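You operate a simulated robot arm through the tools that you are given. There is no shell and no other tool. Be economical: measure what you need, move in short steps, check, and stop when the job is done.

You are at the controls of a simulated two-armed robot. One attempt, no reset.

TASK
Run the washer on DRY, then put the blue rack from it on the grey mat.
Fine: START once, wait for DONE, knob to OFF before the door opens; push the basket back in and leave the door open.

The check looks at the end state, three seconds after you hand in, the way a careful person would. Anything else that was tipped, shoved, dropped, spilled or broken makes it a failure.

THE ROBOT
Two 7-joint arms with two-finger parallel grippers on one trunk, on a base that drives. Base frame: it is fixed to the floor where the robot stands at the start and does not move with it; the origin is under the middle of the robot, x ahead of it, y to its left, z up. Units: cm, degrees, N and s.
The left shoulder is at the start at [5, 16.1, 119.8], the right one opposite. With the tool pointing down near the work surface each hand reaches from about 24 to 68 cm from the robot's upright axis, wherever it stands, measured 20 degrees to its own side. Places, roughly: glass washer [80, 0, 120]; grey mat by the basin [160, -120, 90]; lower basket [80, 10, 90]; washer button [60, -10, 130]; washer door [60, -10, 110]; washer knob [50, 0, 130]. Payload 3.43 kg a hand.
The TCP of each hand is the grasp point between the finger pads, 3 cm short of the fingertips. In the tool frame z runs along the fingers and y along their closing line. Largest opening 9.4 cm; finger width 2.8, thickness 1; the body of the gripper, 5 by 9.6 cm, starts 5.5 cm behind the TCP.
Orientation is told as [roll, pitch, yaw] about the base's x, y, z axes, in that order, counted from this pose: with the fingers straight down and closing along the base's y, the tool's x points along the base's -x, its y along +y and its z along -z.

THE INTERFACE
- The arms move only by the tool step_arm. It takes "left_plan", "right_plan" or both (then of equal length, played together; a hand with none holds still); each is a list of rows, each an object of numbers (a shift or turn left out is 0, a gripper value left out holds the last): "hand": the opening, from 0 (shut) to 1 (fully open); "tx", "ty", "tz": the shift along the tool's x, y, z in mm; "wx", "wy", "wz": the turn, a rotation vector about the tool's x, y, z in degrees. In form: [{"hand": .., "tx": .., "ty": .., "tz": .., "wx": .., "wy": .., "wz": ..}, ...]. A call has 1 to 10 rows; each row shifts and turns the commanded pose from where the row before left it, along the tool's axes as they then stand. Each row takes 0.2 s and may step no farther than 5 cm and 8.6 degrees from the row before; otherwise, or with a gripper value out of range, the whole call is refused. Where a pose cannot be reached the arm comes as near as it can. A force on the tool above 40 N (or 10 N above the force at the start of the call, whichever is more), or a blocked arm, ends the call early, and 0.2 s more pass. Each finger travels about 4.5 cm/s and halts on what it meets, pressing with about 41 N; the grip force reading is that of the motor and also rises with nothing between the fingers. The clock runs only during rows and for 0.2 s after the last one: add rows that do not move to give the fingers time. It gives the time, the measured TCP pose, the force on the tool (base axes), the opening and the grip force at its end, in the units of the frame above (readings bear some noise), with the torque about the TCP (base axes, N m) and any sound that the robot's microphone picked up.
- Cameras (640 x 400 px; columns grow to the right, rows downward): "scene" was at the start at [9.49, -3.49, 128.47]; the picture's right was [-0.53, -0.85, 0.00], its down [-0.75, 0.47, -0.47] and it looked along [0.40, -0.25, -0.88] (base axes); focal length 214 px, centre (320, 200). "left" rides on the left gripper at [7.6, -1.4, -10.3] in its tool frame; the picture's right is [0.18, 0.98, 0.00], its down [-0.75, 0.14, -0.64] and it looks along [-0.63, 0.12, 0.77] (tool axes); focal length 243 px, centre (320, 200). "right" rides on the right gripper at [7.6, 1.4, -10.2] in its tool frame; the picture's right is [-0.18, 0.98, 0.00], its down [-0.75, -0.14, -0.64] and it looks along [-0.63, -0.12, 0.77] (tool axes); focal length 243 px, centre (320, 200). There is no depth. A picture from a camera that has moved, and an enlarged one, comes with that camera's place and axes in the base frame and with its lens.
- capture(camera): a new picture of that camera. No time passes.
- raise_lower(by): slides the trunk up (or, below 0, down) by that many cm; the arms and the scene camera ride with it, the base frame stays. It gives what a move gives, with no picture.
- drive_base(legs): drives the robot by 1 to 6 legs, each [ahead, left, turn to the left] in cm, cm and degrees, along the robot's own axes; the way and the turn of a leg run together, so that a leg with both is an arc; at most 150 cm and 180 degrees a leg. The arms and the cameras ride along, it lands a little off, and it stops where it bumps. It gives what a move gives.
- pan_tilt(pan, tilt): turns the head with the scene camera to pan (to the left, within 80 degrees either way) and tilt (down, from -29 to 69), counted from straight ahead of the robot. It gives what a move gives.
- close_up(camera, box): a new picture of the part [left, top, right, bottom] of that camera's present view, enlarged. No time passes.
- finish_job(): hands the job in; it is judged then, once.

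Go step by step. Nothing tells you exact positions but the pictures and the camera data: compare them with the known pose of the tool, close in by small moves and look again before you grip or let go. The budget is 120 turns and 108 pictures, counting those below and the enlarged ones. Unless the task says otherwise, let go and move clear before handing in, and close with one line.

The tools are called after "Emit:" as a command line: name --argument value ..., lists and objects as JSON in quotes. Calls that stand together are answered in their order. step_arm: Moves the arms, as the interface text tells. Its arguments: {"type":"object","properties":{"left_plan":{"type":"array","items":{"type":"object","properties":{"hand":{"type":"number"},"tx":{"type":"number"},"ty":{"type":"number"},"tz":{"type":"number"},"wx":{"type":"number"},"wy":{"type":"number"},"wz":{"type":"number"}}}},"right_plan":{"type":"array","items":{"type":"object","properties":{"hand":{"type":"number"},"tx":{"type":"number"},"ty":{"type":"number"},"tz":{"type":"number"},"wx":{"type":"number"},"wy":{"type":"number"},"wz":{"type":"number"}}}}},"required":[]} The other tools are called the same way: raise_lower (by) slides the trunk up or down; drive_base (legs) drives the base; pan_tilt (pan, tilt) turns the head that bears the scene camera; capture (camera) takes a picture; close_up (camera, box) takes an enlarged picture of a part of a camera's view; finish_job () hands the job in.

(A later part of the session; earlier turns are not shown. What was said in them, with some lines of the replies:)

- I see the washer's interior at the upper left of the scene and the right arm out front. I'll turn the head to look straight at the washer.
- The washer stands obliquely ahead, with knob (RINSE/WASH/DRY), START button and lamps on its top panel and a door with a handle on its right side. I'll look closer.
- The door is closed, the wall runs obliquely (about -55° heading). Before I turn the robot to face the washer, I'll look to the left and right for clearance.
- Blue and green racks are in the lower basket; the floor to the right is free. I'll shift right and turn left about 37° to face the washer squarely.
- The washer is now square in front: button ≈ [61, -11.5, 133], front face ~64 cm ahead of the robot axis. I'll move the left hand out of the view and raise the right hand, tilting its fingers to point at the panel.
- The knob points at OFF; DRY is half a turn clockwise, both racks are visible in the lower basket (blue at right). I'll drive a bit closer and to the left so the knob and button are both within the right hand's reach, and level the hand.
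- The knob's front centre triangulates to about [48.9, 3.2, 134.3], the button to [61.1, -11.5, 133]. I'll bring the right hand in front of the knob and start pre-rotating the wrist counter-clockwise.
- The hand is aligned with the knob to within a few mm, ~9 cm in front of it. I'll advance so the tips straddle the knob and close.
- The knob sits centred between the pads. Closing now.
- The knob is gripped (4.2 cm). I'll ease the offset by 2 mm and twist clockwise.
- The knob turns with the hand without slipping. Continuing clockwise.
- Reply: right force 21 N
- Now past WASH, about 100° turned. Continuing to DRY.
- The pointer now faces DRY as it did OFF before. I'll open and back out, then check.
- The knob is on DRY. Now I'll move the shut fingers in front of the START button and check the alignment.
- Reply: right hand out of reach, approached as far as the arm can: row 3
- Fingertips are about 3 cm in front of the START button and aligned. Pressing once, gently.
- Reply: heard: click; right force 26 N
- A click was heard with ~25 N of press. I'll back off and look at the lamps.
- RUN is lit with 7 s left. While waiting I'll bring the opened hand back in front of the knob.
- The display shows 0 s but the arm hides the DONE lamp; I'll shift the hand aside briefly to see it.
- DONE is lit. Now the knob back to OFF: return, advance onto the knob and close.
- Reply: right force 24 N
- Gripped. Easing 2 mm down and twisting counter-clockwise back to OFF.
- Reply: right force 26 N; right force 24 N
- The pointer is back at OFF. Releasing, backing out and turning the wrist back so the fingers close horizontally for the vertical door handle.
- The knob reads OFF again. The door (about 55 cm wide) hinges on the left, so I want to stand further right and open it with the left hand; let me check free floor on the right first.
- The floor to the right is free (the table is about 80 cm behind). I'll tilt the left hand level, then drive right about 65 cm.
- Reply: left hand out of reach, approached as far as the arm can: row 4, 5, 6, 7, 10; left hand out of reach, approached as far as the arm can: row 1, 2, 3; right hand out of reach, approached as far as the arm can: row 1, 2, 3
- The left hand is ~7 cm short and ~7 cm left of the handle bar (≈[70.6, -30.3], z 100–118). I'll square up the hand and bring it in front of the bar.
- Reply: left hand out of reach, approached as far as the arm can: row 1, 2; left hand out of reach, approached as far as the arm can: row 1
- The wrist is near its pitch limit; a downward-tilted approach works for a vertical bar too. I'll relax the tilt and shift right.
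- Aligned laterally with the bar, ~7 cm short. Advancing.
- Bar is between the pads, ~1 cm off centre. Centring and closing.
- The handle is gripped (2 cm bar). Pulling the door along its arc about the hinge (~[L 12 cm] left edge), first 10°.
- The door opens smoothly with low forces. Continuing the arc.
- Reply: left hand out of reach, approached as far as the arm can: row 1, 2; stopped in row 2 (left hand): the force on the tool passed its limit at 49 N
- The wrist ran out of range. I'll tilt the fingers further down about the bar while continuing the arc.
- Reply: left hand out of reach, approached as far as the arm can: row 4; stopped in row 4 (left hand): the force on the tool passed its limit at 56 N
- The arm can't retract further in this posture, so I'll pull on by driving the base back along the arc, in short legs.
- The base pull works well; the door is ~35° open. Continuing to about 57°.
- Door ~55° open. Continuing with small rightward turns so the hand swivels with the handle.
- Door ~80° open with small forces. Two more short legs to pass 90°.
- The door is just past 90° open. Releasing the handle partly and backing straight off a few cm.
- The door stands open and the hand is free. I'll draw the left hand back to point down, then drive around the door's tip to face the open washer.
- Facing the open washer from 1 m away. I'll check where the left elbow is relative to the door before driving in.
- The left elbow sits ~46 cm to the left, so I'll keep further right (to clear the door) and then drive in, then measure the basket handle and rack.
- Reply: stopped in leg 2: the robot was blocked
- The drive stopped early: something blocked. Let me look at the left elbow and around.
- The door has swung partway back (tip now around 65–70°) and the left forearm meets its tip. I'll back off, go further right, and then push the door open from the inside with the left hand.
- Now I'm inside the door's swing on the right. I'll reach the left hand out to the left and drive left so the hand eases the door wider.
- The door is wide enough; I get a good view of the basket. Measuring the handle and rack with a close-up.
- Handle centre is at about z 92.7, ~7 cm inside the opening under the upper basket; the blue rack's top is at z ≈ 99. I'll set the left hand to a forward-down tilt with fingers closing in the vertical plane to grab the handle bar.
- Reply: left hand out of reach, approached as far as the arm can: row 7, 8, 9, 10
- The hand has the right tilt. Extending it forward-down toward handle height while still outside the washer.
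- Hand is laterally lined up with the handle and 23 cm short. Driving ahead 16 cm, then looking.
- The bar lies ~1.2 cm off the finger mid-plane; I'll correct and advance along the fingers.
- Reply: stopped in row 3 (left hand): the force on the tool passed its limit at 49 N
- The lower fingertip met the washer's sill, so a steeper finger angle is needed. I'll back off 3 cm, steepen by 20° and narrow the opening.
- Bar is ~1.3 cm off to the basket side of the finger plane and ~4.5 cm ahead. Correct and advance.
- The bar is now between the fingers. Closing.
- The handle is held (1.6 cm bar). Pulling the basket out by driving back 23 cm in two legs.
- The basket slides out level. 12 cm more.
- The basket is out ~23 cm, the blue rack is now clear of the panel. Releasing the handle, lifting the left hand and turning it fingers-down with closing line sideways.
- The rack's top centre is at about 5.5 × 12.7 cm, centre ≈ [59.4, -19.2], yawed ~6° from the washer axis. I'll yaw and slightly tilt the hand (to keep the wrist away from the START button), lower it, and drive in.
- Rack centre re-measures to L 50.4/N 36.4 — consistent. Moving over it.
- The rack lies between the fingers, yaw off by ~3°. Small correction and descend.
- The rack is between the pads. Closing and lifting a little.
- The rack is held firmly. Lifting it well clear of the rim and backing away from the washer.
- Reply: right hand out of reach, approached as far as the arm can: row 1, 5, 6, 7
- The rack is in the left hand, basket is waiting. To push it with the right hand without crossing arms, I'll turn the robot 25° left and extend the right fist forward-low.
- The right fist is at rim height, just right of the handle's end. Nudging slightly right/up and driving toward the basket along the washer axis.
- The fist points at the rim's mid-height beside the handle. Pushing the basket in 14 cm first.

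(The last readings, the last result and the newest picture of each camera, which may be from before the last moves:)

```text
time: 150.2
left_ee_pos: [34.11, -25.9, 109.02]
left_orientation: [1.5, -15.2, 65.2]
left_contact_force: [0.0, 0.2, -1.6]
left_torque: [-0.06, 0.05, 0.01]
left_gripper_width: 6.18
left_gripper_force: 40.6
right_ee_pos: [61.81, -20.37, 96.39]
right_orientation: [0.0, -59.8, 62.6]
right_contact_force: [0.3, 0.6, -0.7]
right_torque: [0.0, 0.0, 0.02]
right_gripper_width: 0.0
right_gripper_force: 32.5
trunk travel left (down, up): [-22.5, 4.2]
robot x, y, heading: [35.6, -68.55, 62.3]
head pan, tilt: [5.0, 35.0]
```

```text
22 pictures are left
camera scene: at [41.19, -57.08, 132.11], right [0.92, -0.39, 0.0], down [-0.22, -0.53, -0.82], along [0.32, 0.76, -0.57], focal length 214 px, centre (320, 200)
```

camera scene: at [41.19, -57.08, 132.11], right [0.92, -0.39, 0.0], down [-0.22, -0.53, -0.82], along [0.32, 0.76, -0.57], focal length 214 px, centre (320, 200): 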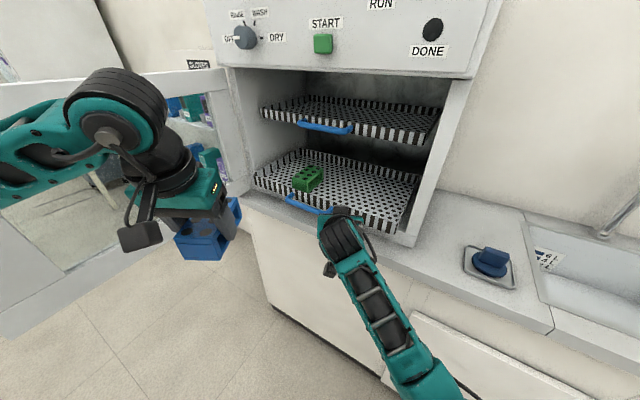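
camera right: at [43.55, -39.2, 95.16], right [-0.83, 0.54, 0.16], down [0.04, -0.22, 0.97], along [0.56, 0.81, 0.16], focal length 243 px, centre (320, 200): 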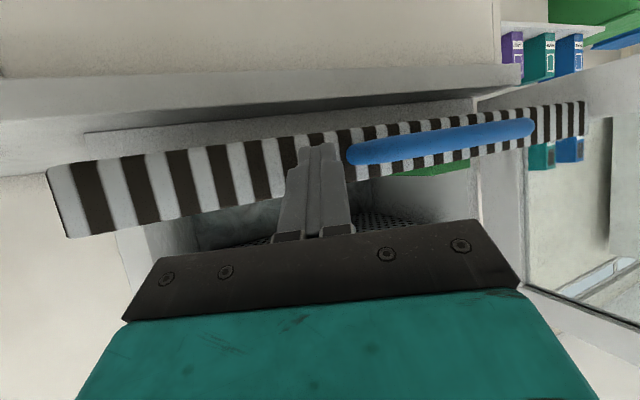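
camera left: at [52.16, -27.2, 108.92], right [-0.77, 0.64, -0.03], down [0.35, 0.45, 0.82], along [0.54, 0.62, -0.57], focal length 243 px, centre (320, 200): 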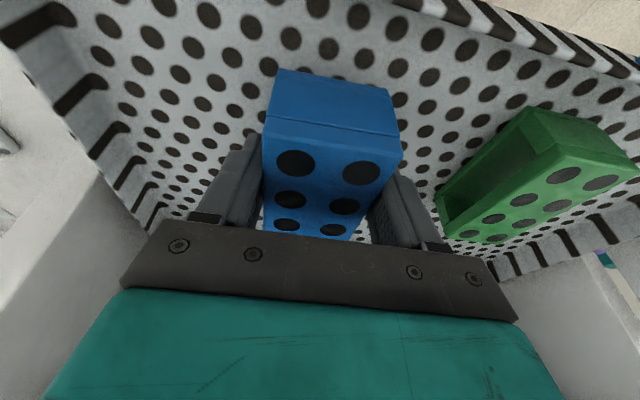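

Basket slides straight in. 6.5 cm more with the base, then the rest by arm.

Emit:
drive_base --legs '[[5.8, -2.8, 0]]'

Emit:
step_arm --right_plan '[{"tz": 15.6, "tx": -9, "ty": -8.7}, {"tz": 11, "tx": -6.3, "ty": -6}]'

Emit:
capture --camera "scene"

Emit:
capture --camera "right"

```text
time: 151.2
left_ee_pos: [39.31, -21.99, 108.91]
left_orientation: [1.4, -15.2, 65.1]
left_contact_force: [-0.5, -0.3, -0.7]
left_torque: [-0.04, 0.0, 0.0]
left_gripper_width: 6.14
left_gripper_force: 40.8
right_ee_pos: [67.04, -16.53, 96.6]
right_orientation: [0.0, -59.8, 62.5]
right_contact_force: [0.6, 0.0, 0.3]
right_torque: [-0.01, 0.01, -0.02]
right_gripper_width: 0.0
right_gripper_force: 32.7
trunk travel left (down, up): [-22.5, 4.2]
robot x, y, heading: [41.15, -64.88, 62.0]
head pan, tilt: [5.0, 35.0]
```

```text
time: 151.8
left_ee_pos: [39.22, -22.04, 108.77]
left_orientation: [1.4, -15.2, 65.1]
left_contact_force: [-0.3, 0.2, -0.4]
left_torque: [-0.01, 0.04, 0.0]
left_gripper_width: 6.18
left_gripper_force: 40.4
right_ee_pos: [69.69, -14.54, 96.66]
right_orientation: [-0.1, -59.8, 62.5]
right_contact_force: [0.1, 0.0, 0.0]
right_torque: [-0.01, 0.03, 0.04]
right_gripper_width: 0.02
right_gripper_force: 32.8
trunk travel left (down, up): [-22.5, 4.2]
robot x, y, heading: [40.7, -65.23, 62.4]
head pan, tilt: [5.0, 35.0]
```

```text
21 pictures are left
camera scene: at [46.28, -53.29, 132.12], right [0.92, -0.39, 0.0], down [-0.22, -0.53, -0.82], along [0.32, 0.75, -0.57], focal length 214 px, centre (320, 200)
```

scene: 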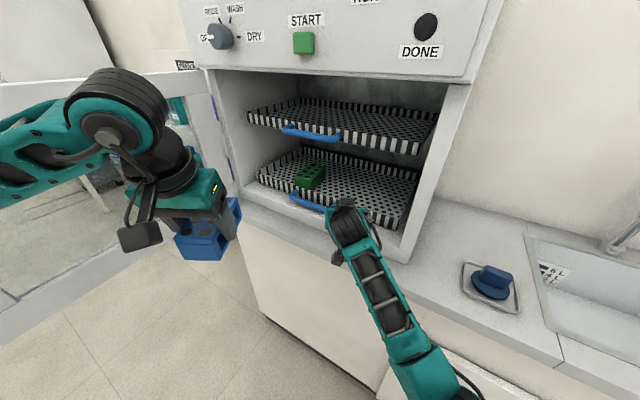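

```text
20 pictures are left
camera right: at [62.6, -25.09, 95.25], right [-0.83, 0.54, 0.16], down [0.04, -0.22, 0.97], along [0.56, 0.81, 0.16], focal length 243 px, centre (320, 200)
```

right: 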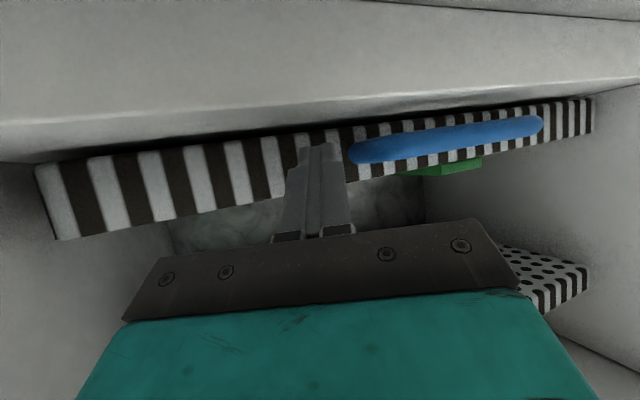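

Nearly seated; pushing gently a bit further until it meets its original position.

Emit:
step_arm --right_plan '[{"tz": 4, "tx": -2.3, "ty": -2.2}, {"tz": 4, "tx": -2.3, "ty": -2.2}, {"tz": 4, "tx": -2.3, "ty": -2.2}]'

Emit:
close_up --camera "scene" --box '[190, 70, 470, 270]'

```text
time: 152.6
left_ee_pos: [39.19, -22.41, 109.02]
left_orientation: [1.4, -15.4, 65.1]
left_contact_force: [0.3, -1.0, -1.5]
left_torque: [-0.05, 0.0, 0.0]
left_gripper_width: 6.16
left_gripper_force: 41.1
right_ee_pos: [70.19, -14.18, 96.59]
right_orientation: [0.3, -59.5, 62.5]
right_contact_force: [-8.0, -19.9, 7.3]
right_torque: [0.09, -0.13, -0.28]
right_gripper_width: 0.0
right_gripper_force: 33.1
trunk travel left (down, up): [-22.5, 4.2]
robot x, y, heading: [41.04, -64.93, 62.3]
head pan, tilt: [5.0, 35.0]
stopped in row 3 (right hand): the force on the tool passed its limit at 45 N (the readings are from after the stop); the commanded pose is now the measured one
```

```text
2.00 times, centred on (330, 170) of scene
camera zoom: at [46.14, -53.71, 132.17], right [0.92, -0.39, 0.0], down [-0.22, -0.53, -0.82], along [0.32, 0.76, -0.57], focal length 429 px, centre (300, 260)
```

zoom: 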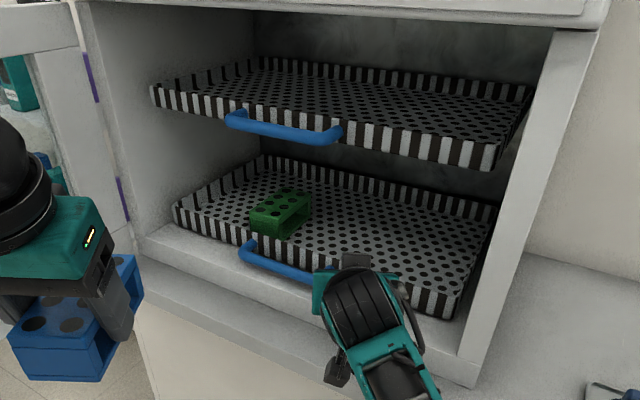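

The basket is fully in (end stop felt) and the green rack stands as before. Backing out, raising the right hand, squaring up and moving right along the counter toward the mat.

Emit:
drive_base --legs '[[-31.5, 15.3, 0], [0, 0, -25.8]]'

Emit:
step_arm --right_plan '[{"tx": -43, "tz": -25}, {"tx": -43, "tz": -25}, {"tx": -43, "tz": -25}, {"ty": -45}, {"ty": -45}, {"ty": -45}]'

Emit:
pan_tilt --pan -45 --tilt 30

Emit:
capture --camera "scene"

```text
time: 156.1
left_ee_pos: [29.94, -46.42, 109.03]
left_orientation: [1.3, -15.3, 39.6]
left_contact_force: [0.2, -0.1, -0.4]
left_torque: [0.0, 0.06, 0.08]
left_gripper_width: 6.16
left_gripper_force: 40.7
right_ee_pos: [61.5, -52.44, 96.12]
right_orientation: [0.3, -59.3, 37.0]
right_contact_force: [-0.6, -0.4, -0.6]
right_torque: [-0.01, 0.01, 0.01]
right_gripper_width: 0.0
right_gripper_force: 33.0
trunk travel left (down, up): [-22.5, 4.2]
robot x, y, heading: [12.6, -85.69, 36.7]
head pan, tilt: [5.0, 35.0]
```

```text
time: 157.5
left_ee_pos: [30.02, -46.37, 108.9]
left_orientation: [1.5, -15.2, 39.5]
left_contact_force: [-0.7, -0.7, -0.8]
left_torque: [0.0, 0.02, -0.02]
left_gripper_width: 6.16
left_gripper_force: 41.0
right_ee_pos: [69.69, -63.0, 111.18]
right_orientation: [0.2, -59.1, 36.9]
right_contact_force: [0.9, 0.0, -0.2]
right_torque: [0.0, 0.04, 0.01]
right_gripper_width: 0.0
right_gripper_force: 32.6
trunk travel left (down, up): [-22.5, 4.2]
robot x, y, heading: [13.04, -85.07, 36.6]
head pan, tilt: [5.0, 35.0]
```

```text
time: 158.7
left_ee_pos: [29.9, -46.37, 109.03]
left_orientation: [1.3, -15.2, 39.5]
left_contact_force: [0.5, -0.3, -0.8]
left_torque: [-0.01, 0.03, 0.0]
left_gripper_width: 6.15
left_gripper_force: 40.7
right_ee_pos: [69.56, -62.93, 111.24]
right_orientation: [0.1, -59.2, 36.8]
right_contact_force: [0.0, 0.1, 0.8]
right_torque: [-0.01, -0.03, -0.01]
right_gripper_width: 0.02
right_gripper_force: 32.8
trunk travel left (down, up): [-22.5, 4.2]
robot x, y, heading: [13.06, -85.5, 36.6]
head pan, tilt: [-45.0, 30.0]
```

```text
18 pictures are left
camera scene: at [25.11, -84.69, 132.9], right [-0.15, -0.99, 0.0], down [-0.49, 0.07, -0.87], along [0.86, -0.13, -0.5], focal length 214 px, centre (320, 200)
```

scene: 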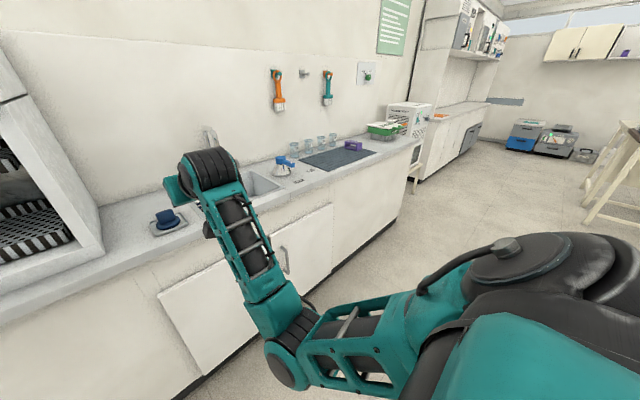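

The way along the counter is clear; the mat is ~100 cm to the right. Driving right 100 cm.

Emit:
drive_base --legs '[[0, -100, 0]]'

Emit:
pan_tilt --pan -10 --tilt 35

Emit:
capture --camera "scene"

```text
time: 167.8
left_ee_pos: [89.35, -126.48, 108.98]
left_orientation: [1.4, -15.1, 39.7]
left_contact_force: [0.4, -0.6, -1.0]
left_torque: [-0.03, 0.04, 0.01]
left_gripper_width: 6.18
left_gripper_force: 40.6
right_ee_pos: [129.13, -143.27, 111.23]
right_orientation: [0.2, -59.2, 36.9]
right_contact_force: [0.2, -0.2, 0.0]
right_torque: [0.01, -0.02, 0.03]
right_gripper_width: 0.0
right_gripper_force: 32.7
trunk travel left (down, up): [-22.5, 4.2]
robot x, y, heading: [72.41, -165.98, 36.6]
head pan, tilt: [-45.0, 30.0]
```

```text
time: 168.8
left_ee_pos: [89.39, -126.57, 108.95]
left_orientation: [1.4, -15.2, 39.7]
left_contact_force: [-0.1, -0.3, -0.6]
left_torque: [0.01, 0.04, -0.01]
left_gripper_width: 6.18
left_gripper_force: 41.3
right_ee_pos: [129.11, -143.21, 111.2]
right_orientation: [0.1, -59.3, 37.0]
right_contact_force: [-0.4, 0.4, 0.1]
right_torque: [0.04, 0.0, -0.02]
right_gripper_width: 0.01
right_gripper_force: 33.5
trunk travel left (down, up): [-22.5, 4.2]
robot x, y, heading: [72.71, -165.91, 36.3]
head pan, tilt: [-10.0, 35.0]
```

```text
17 pictures are left
camera scene: at [83.57, -159.65, 132.12], right [0.45, -0.89, 0.0], down [-0.51, -0.26, -0.82], along [0.73, 0.37, -0.57], focal length 214 px, centre (320, 200)
```

scene: 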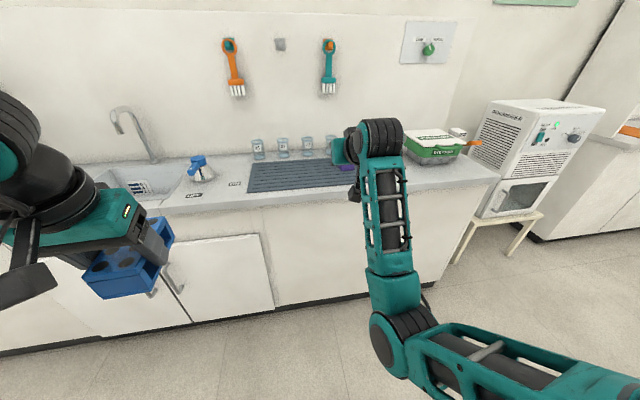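

The mat lies at about L 163–190, N 41–65, with a purple rack at its right end, so the left half is free. I'll retract the right hand, shift right 17 cm and approach.

Emit:
step_arm --right_plan '[{"tz": -45}, {"tz": -45}, {"tz": -45}, {"tz": -45}]'

Emit:
drive_base --legs '[[0, -17, 0], [34, 0, 0]]'

Emit:
pan_tilt --pan 20 --tilt 40

Emit:
capture --camera "scene"

Emit:
capture --camera "left"

```text
time: 169.8
left_ee_pos: [89.47, -126.53, 108.96]
left_orientation: [1.4, -15.2, 39.6]
left_contact_force: [0.3, 0.6, -0.8]
left_torque: [0.0, 0.04, 0.03]
left_gripper_width: 6.16
left_gripper_force: 41.2
right_ee_pos: [118.72, -151.86, 118.78]
right_orientation: [-0.8, -59.3, 37.1]
right_contact_force: [0.6, -0.1, 0.9]
right_torque: [0.01, 0.03, 0.04]
right_gripper_width: 0.0
right_gripper_force: 33.0
right hand out of reach, approached as far as the arm can: row 4
trunk travel left (down, up): [-22.5, 4.2]
robot x, y, heading: [72.23, -165.81, 36.5]
head pan, tilt: [-10.0, 35.0]
```

```text
time: 173.8
left_ee_pos: [126.76, -119.49, 108.83]
left_orientation: [1.4, -15.2, 39.8]
left_contact_force: [-1.2, 0.5, -1.3]
left_torque: [-0.03, 0.02, -0.01]
left_gripper_width: 6.16
left_gripper_force: 40.8
right_ee_pos: [155.93, -144.61, 118.72]
right_orientation: [-1.0, -59.4, 37.6]
right_contact_force: [0.6, -0.5, -0.1]
right_torque: [0.02, 0.0, 0.01]
right_gripper_width: 0.0
right_gripper_force: 33.7
trunk travel left (down, up): [-22.5, 4.2]
robot x, y, heading: [110.12, -158.76, 37.0]
head pan, tilt: [-10.0, 35.0]
```

```text
time: 174.7
left_ee_pos: [126.68, -119.39, 108.97]
left_orientation: [1.4, -15.3, 39.8]
left_contact_force: [0.4, 0.3, -1.0]
left_torque: [0.0, 0.01, 0.02]
left_gripper_width: 6.19
left_gripper_force: 40.8
right_ee_pos: [156.06, -144.61, 118.82]
right_orientation: [-1.2, -59.3, 37.8]
right_contact_force: [-0.6, 0.4, 0.1]
right_torque: [-0.03, -0.01, 0.05]
right_gripper_width: 0.02
right_gripper_force: 33.1
trunk travel left (down, up): [-22.5, 4.2]
robot x, y, heading: [109.71, -159.26, 36.8]
head pan, tilt: [20.0, 40.0]
```

```text
16 pictures are left
camera scene: at [117.84, -149.45, 131.36], right [0.84, -0.55, 0.0], down [-0.35, -0.54, -0.77], along [0.42, 0.64, -0.64], focal length 214 px, centre (320, 200)
```

scene: 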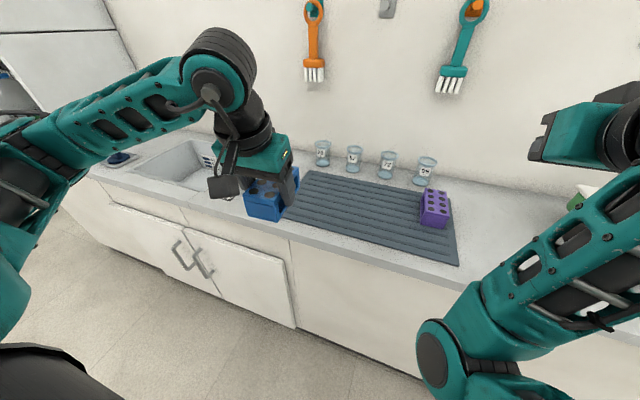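

```text
15 pictures are left
camera left: at [120.14, -127.14, 116.77], right [-0.77, 0.64, -0.03], down [0.35, 0.45, 0.82], along [0.53, 0.62, -0.57], focal length 243 px, centre (320, 200)
```

left: 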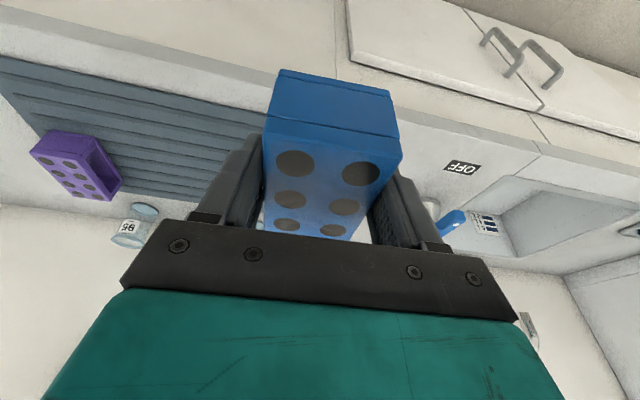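

Mat measured: L 163–209, N 41–65 at z ≈ 90; purple rack at L ≈ 200. I'll move the blue rack over L ≈ 176, N ≈ 51.

Emit:
step_arm --left_plan '[{"tx": -38, "ty": -12, "tz": 10.2}, {"tx": -38, "ty": -12, "tz": 10.2}, {"tx": -38, "ty": -12, "tz": 10.2}, {"tx": -38, "ty": -12, "tz": 10.2}, {"tx": -38, "ty": -12, "tz": 10.2}]'

Emit:
step_arm --left_plan '[{"tx": 8, "tz": 29}, {"tx": 8, "tz": 29}, {"tx": 6.5, "tz": 24.2}]'

Emit:
capture --camera "scene"

```text
time: 175.9
left_ee_pos: [145.81, -111.44, 108.87]
left_orientation: [1.5, -15.2, 39.7]
left_contact_force: [-0.4, 0.3, -1.6]
left_torque: [0.01, 0.05, 0.0]
left_gripper_width: 6.17
left_gripper_force: 40.6
right_ee_pos: [156.03, -144.75, 118.72]
right_orientation: [-1.1, -59.3, 37.7]
right_contact_force: [0.3, -0.7, 1.4]
right_torque: [0.01, 0.0, 0.0]
right_gripper_width: 0.02
right_gripper_force: 32.8
trunk travel left (down, up): [-22.5, 4.2]
robot x, y, heading: [109.87, -158.68, 36.7]
head pan, tilt: [20.0, 40.0]
```

```text
time: 176.7
left_ee_pos: [145.62, -111.17, 100.34]
left_orientation: [1.4, -15.2, 39.8]
left_contact_force: [0.0, 0.1, -1.9]
left_torque: [-0.01, 0.02, -0.03]
left_gripper_width: 6.18
left_gripper_force: 41.3
right_ee_pos: [156.07, -144.56, 118.9]
right_orientation: [-1.2, -59.3, 37.8]
right_contact_force: [-0.4, 0.0, 0.0]
right_torque: [0.0, 0.05, 0.02]
right_gripper_width: 0.0
right_gripper_force: 33.0
trunk travel left (down, up): [-22.5, 4.2]
robot x, y, heading: [110.17, -159.07, 36.9]
head pan, tilt: [20.0, 40.0]
```

```text
14 pictures are left
camera scene: at [117.84, -149.43, 131.36], right [0.84, -0.55, 0.0], down [-0.35, -0.54, -0.77], along [0.42, 0.64, -0.64], focal length 214 px, centre (320, 200)
```

scene: 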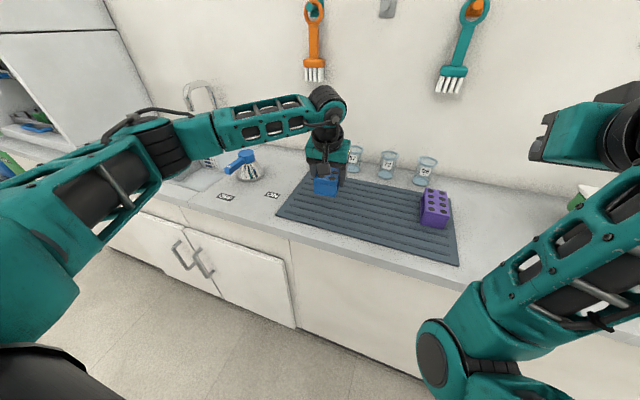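

The rack is over the left half of the mat, ~5 cm up. Descending carefully until contact.

Emit:
step_arm --left_plan '[{"tx": 5, "tz": 19}, {"tx": 4, "tz": 14.5}, {"tx": 1.3, "tz": 4.8}]'

Emit:
close_up --camera "scene" --box '[250, 120, 450, 245]'

```text
time: 177.5
left_ee_pos: [145.39, -111.1, 96.39]
left_orientation: [1.4, -15.1, 39.8]
left_contact_force: [0.0, -0.2, -1.0]
left_torque: [0.0, 0.01, -0.02]
left_gripper_width: 6.17
left_gripper_force: 41.0
right_ee_pos: [156.01, -144.79, 118.85]
right_orientation: [-1.1, -59.4, 37.7]
right_contact_force: [-0.5, 0.1, 0.1]
right_torque: [-0.02, -0.01, -0.01]
right_gripper_width: 0.0
right_gripper_force: 32.6
trunk travel left (down, up): [-22.5, 4.2]
robot x, y, heading: [110.07, -158.9, 36.7]
head pan, tilt: [20.0, 40.0]
```

```text
3.20 times, centred on (350, 182) of scene
camera zoom: at [117.84, -149.44, 131.36], right [0.84, -0.55, 0.0], down [-0.35, -0.54, -0.77], along [0.42, 0.64, -0.64], focal length 686 px, centre (224, 256)
```

zoom: 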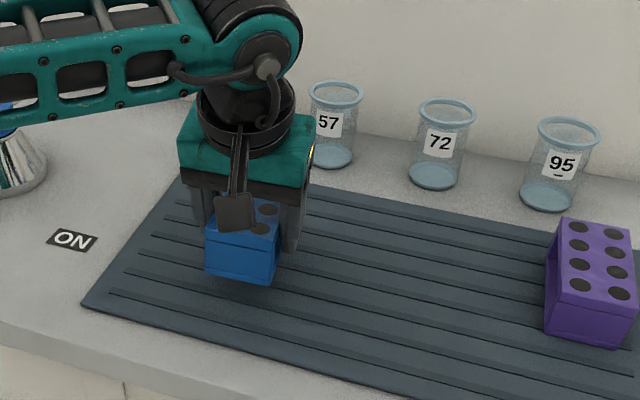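

Still ~1 cm above. Slow descent continues.

Emit:
step_arm --left_plan '[{"tx": 0.8, "tz": 3}, {"tx": 0.8, "tz": 3}, {"tx": 0.8, "tz": 3}]'

```text
time: 178.3
left_ee_pos: [145.39, -111.17, 95.38]
left_orientation: [1.4, -15.1, 39.8]
left_contact_force: [-0.2, 0.0, -0.5]
left_torque: [-0.04, 0.02, 0.03]
left_gripper_width: 6.13
left_gripper_force: 40.9
right_ee_pos: [156.03, -144.63, 118.87]
right_orientation: [-1.2, -59.4, 37.8]
right_contact_force: [-1.0, 0.2, -0.1]
right_torque: [-0.02, 0.0, 0.03]
right_gripper_width: 0.0
right_gripper_force: 32.8
trunk travel left (down, up): [-22.5, 4.2]
robot x, y, heading: [109.8, -158.89, 37.1]
head pan, tilt: [20.0, 40.0]
```

Emit:
step_arm --left_plan '[{"tx": 0.8, "tz": 3}, {"tx": 0.5, "tz": 2}, {"tx": 0.5, "tz": 2}]'

Emit:
close_up --camera "scene" --box '[280, 150, 400, 225]'

```text
time: 179.1
left_ee_pos: [145.45, -111.11, 94.79]
left_orientation: [1.3, -15.2, 39.9]
left_contact_force: [-0.3, 0.0, -1.2]
left_torque: [-0.03, -0.01, -0.01]
left_gripper_width: 6.17
left_gripper_force: 41.7
right_ee_pos: [156.05, -144.6, 118.82]
right_orientation: [-1.2, -59.4, 37.7]
right_contact_force: [0.0, 0.8, 0.4]
right_torque: [-0.01, 0.01, -0.02]
right_gripper_width: 0.01
right_gripper_force: 32.8
trunk travel left (down, up): [-22.5, 4.2]
robot x, y, heading: [109.63, -159.19, 36.7]
head pan, tilt: [20.0, 40.0]
```

```text
5.33 times, centred on (340, 188) of scene
camera zoom: at [117.84, -149.44, 131.36], right [0.84, -0.55, 0.0], down [-0.35, -0.54, -0.77], along [0.42, 0.64, -0.64], focal length 1144 px, centre (213, 267)
```

zoom: 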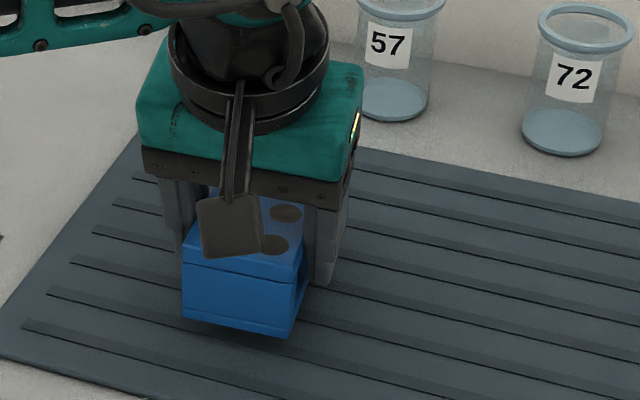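

Emit:
step_arm --left_plan '[{"tx": 0.5, "tz": 2}, {"tx": 0.5, "tz": 2}, {"tx": 0.5, "tz": 2}]'

```text
time: 179.9
left_ee_pos: [145.48, -111.02, 94.03]
left_orientation: [1.4, -15.2, 39.8]
left_contact_force: [0.2, -0.2, -0.8]
left_torque: [-0.01, 0.01, 0.01]
left_gripper_width: 6.2
left_gripper_force: 41.1
right_ee_pos: [156.01, -144.74, 118.88]
right_orientation: [-1.2, -59.4, 37.6]
right_contact_force: [0.1, -0.8, -0.2]
right_torque: [-0.01, 0.02, 0.0]
right_gripper_width: 0.02
right_gripper_force: 32.9
trunk travel left (down, up): [-22.5, 4.2]
robot x, y, heading: [109.93, -158.67, 36.8]
head pan, tilt: [20.0, 40.0]
```

Emit:
step_arm --left_plan '[{"tx": 0.5, "tz": 2}, {"tx": 0.5, "tz": 2}, {"tx": 0.5, "tz": 2}, {"tx": 0.5, "tz": 2}]'

Emit:
close_up --camera "scene" --box '[280, 150, 400, 225]'

```text
time: 180.9
left_ee_pos: [145.4, -111.02, 93.26]
left_orientation: [1.5, -15.3, 39.8]
left_contact_force: [0.0, 0.3, -1.0]
left_torque: [0.0, 0.03, -0.02]
left_gripper_width: 6.17
left_gripper_force: 41.0
right_ee_pos: [155.99, -144.69, 118.8]
right_orientation: [-1.2, -59.4, 37.7]
right_contact_force: [-0.5, 0.6, 0.4]
right_torque: [0.0, 0.0, -0.02]
right_gripper_width: 0.0
right_gripper_force: 33.0
trunk travel left (down, up): [-22.5, 4.2]
robot x, y, heading: [109.88, -159.01, 36.8]
head pan, tilt: [20.0, 40.0]
```

```text
5.33 times, centred on (340, 188) of scene
camera zoom: at [117.84, -149.44, 131.36], right [0.84, -0.55, 0.0], down [-0.35, -0.54, -0.77], along [0.42, 0.64, -0.64], focal length 1144 px, centre (213, 267)
```

zoom: 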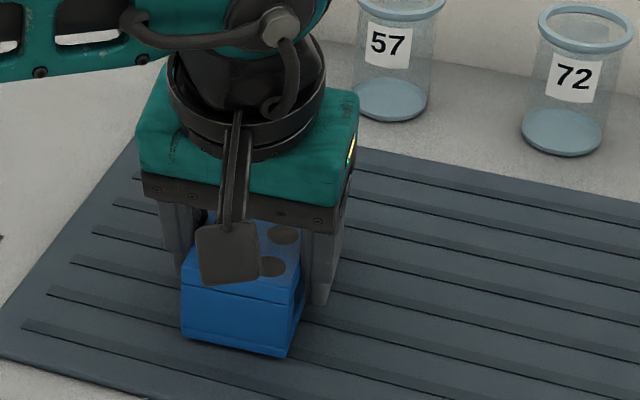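

Emit:
step_arm --left_plan '[{"tx": 0.5, "tz": 2}, {"tx": 0.5, "tz": 2}, {"tx": 0.5, "tz": 2}, {"tx": 0.5, "tz": 2}]'

```text
time: 181.9
left_ee_pos: [145.32, -111.04, 92.96]
left_orientation: [1.3, -15.5, 39.8]
left_contact_force: [-5.5, 1.1, 20.4]
left_torque: [-0.67, 0.24, -0.05]
left_gripper_width: 6.2
left_gripper_force: 40.3
right_ee_pos: [155.86, -144.73, 118.96]
right_orientation: [-1.2, -59.5, 37.7]
right_contact_force: [0.5, 0.2, -0.3]
right_torque: [0.04, -0.03, -0.02]
right_gripper_width: 0.0
right_gripper_force: 33.5
trunk travel left (down, up): [-22.5, 4.2]
robot x, y, heading: [110.11, -158.75, 36.9]
head pan, tilt: [20.0, 40.0]
```

Contact at z ≈ 93 (20 N up). Easing 3 mm, releasing and rising straight up.

Emit:
step_arm --left_plan '[{"tx": -0.8, "tz": -3}, {"hand": 0.75}, {"hand": 0.8}, {"hand": 0.85}, {"hand": 0.85}]'

Emit:
capture --camera "left"

Emit:
close_up --camera "scene" --box '[280, 150, 400, 225]'

```text
time: 183.1
left_ee_pos: [145.57, -111.06, 92.74]
left_orientation: [1.4, -15.2, 39.8]
left_contact_force: [0.0, 0.5, -0.1]
left_torque: [0.03, 0.03, 0.01]
left_gripper_width: 7.98
left_gripper_force: 0.0
right_ee_pos: [155.99, -144.58, 118.82]
right_orientation: [-1.2, -59.5, 37.7]
right_contact_force: [-0.4, 0.5, 1.0]
right_torque: [0.0, 0.03, -0.01]
right_gripper_width: 0.0
right_gripper_force: 33.4
trunk travel left (down, up): [-22.5, 4.2]
robot x, y, heading: [109.81, -158.68, 36.8]
head pan, tilt: [20.0, 40.0]
```

```text
10 pictures are left
camera left: at [138.9, -118.73, 100.61], right [-0.77, 0.64, -0.03], down [0.35, 0.45, 0.82], along [0.54, 0.62, -0.57], focal length 243 px, centre (320, 200)
```

left: 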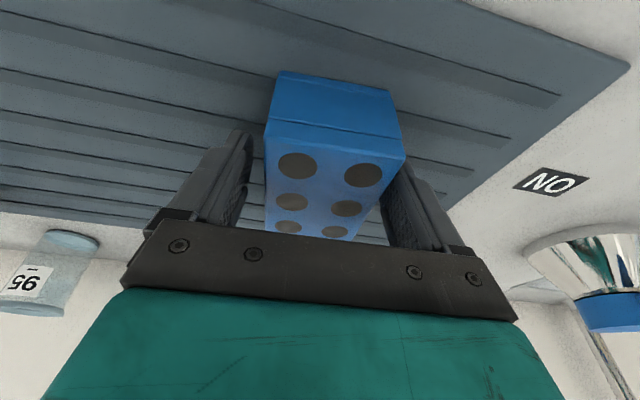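

```text
5.33 times, centred on (340, 188) of scene
camera zoom: at [117.83, -149.45, 131.36], right [0.84, -0.55, 0.0], down [-0.35, -0.54, -0.77], along [0.42, 0.64, -0.64], focal length 1144 px, centre (213, 267)
```

zoom: 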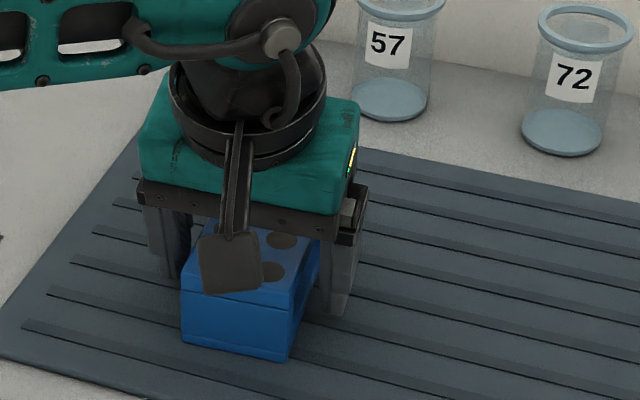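

The rack sits on the mat and the pads are clear. Rising straight up, then backing away.

Emit:
step_arm --left_plan '[{"tx": -5, "tz": -19}, {"tx": -8, "tz": -29}, {"tx": -8, "tz": -29}, {"tx": -8, "tz": -29}, {"tx": -8, "tz": -29}]'

Emit:
drive_base --legs '[[-36, 0, 0]]'

Emit:
capture --camera "scene"

Emit:
pan_tilt --pan 55 --tilt 20

Emit:
capture --camera "scene"

```text
time: 184.3
left_ee_pos: [145.78, -111.28, 106.88]
left_orientation: [1.3, -15.2, 39.7]
left_contact_force: [0.4, 0.0, 0.1]
left_torque: [-0.01, 0.0, 0.01]
left_gripper_width: 8.0
left_gripper_force: 0.2
right_ee_pos: [156.12, -144.69, 118.88]
right_orientation: [-1.2, -59.4, 37.8]
right_contact_force: [1.1, 0.1, -0.4]
right_torque: [0.01, 0.02, 0.04]
right_gripper_width: 0.0
right_gripper_force: 32.9
trunk travel left (down, up): [-22.5, 4.2]
robot x, y, heading: [110.05, -158.74, 36.7]
head pan, tilt: [20.0, 40.0]
```

```text
time: 186.6
left_ee_pos: [117.07, -132.39, 106.74]
left_orientation: [1.4, -15.2, 39.9]
left_contact_force: [0.0, -0.2, 0.6]
left_torque: [-0.01, -0.02, 0.01]
left_gripper_width: 7.96
left_gripper_force: 0.1
right_ee_pos: [127.4, -165.93, 118.95]
right_orientation: [-1.2, -59.4, 37.9]
right_contact_force: [-0.4, -0.2, 0.2]
right_torque: [-0.03, -0.02, -0.01]
right_gripper_width: 0.0
right_gripper_force: 32.6
trunk travel left (down, up): [-22.5, 4.2]
robot x, y, heading: [81.48, -180.12, 36.9]
head pan, tilt: [20.0, 40.0]
```

```text
8 pictures are left
camera scene: at [89.33, -170.8, 131.37], right [0.84, -0.54, 0.0], down [-0.35, -0.54, -0.77], along [0.42, 0.64, -0.64], focal length 214 px, centre (320, 200)
```

scene: 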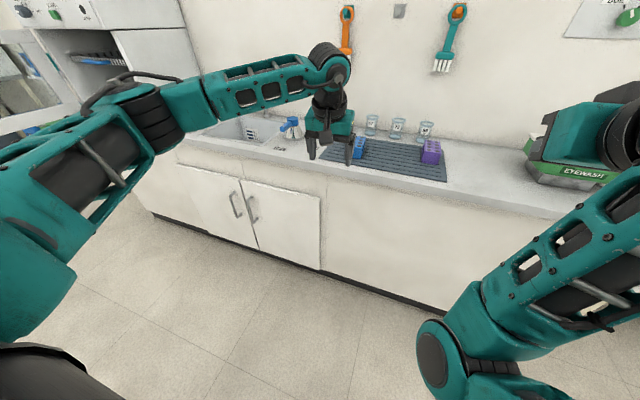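

```text
time: 187.6
left_ee_pos: [117.24, -132.42, 106.8]
left_orientation: [1.5, -15.2, 39.9]
left_contact_force: [0.3, 0.3, 0.9]
left_torque: [0.03, -0.02, 0.02]
left_gripper_width: 7.99
left_gripper_force: 0.1
right_ee_pos: [127.47, -165.96, 118.79]
right_orientation: [-1.3, -59.5, 38.0]
right_contact_force: [-0.3, 0.1, 0.2]
right_torque: [-0.02, 0.03, 0.05]
right_gripper_width: 0.0
right_gripper_force: 33.4
trunk travel left (down, up): [-22.5, 4.2]
robot x, y, heading: [81.34, -180.45, 36.8]
head pan, tilt: [55.0, 20.0]
```

```text
7 pictures are left
camera scene: at [84.42, -168.59, 134.5], right [1.0, 0.03, 0.0], down [0.01, -0.34, -0.94], along [-0.03, 0.94, -0.34], focal length 214 px, centre (320, 200)
```

scene: 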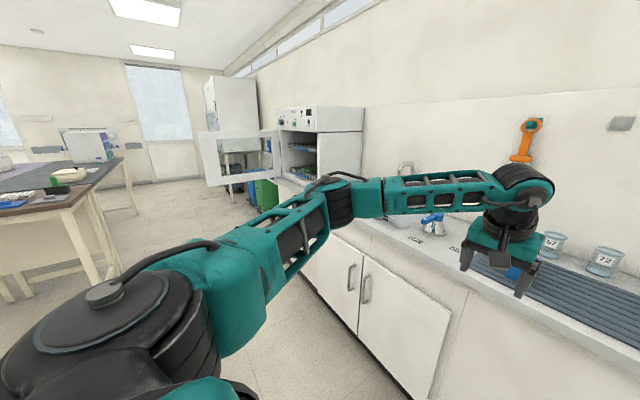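

The rack is on the mat, the door stays open. A last close look at the washer and the mat.

Emit:
close_up --camera "scene" --box '[190, 95, 370, 208]'

Emit:
pan_tilt --pan 10 --tilt 35

Emit:
close_up --camera "scene" --box '[260, 90, 500, 240]'

```text
3.54 times, centred on (280, 152) of scene
camera zoom: at [84.42, -168.59, 134.5], right [1.0, 0.03, 0.0], down [0.01, -0.34, -0.94], along [-0.03, 0.94, -0.34], focal length 759 px, centre (462, 372)
```

zoom: 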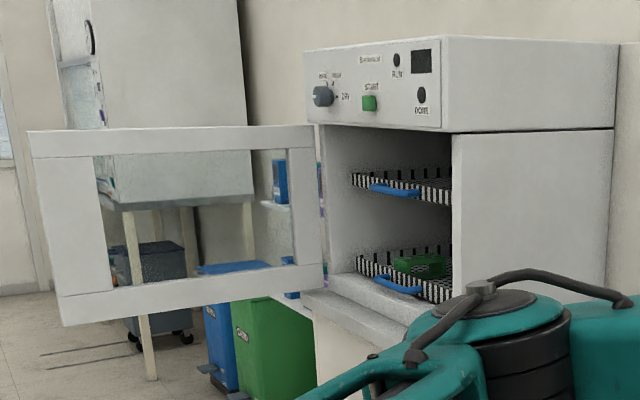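

```text
time: 188.7
left_ee_pos: [117.24, -132.38, 106.76]
left_orientation: [1.4, -15.2, 40.0]
left_contact_force: [0.2, 0.2, -0.1]
left_torque: [-0.01, 0.04, -0.02]
left_gripper_width: 7.98
left_gripper_force: 0.1
right_ee_pos: [127.5, -165.69, 118.86]
right_orientation: [-1.2, -59.4, 38.0]
right_contact_force: [-1.2, 0.8, 0.8]
right_torque: [-0.01, 0.01, 0.02]
right_gripper_width: 0.02
right_gripper_force: 33.3
trunk travel left (down, up): [-22.5, 4.2]
robot x, y, heading: [81.58, -180.24, 36.9]
head pan, tilt: [10.0, 35.0]
```

```text
2.67 times, centred on (380, 165) of scene
camera zoom: at [90.74, -171.45, 132.12], right [0.73, -0.68, 0.0], down [-0.39, -0.42, -0.82], along [0.56, 0.6, -0.57], focal length 572 px, centre (160, 293)
```

zoom: 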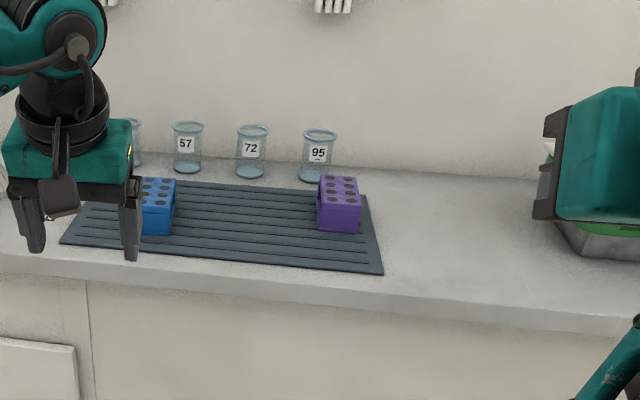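

The blue rack stands upright on the mat, the basket is in, the door is open and the knob is at OFF. Handing in.

Emit:
finish_job

```text
The job is handed in.
```

I ran the washer on DRY, and the blue rack now stands upright on the grey mat. I pressed START once, waited for DONE and turned the knob to OFF before opening the door. The basket is pushed back in, the door is open, and nothing looked tipped or dropped in the last pictures.
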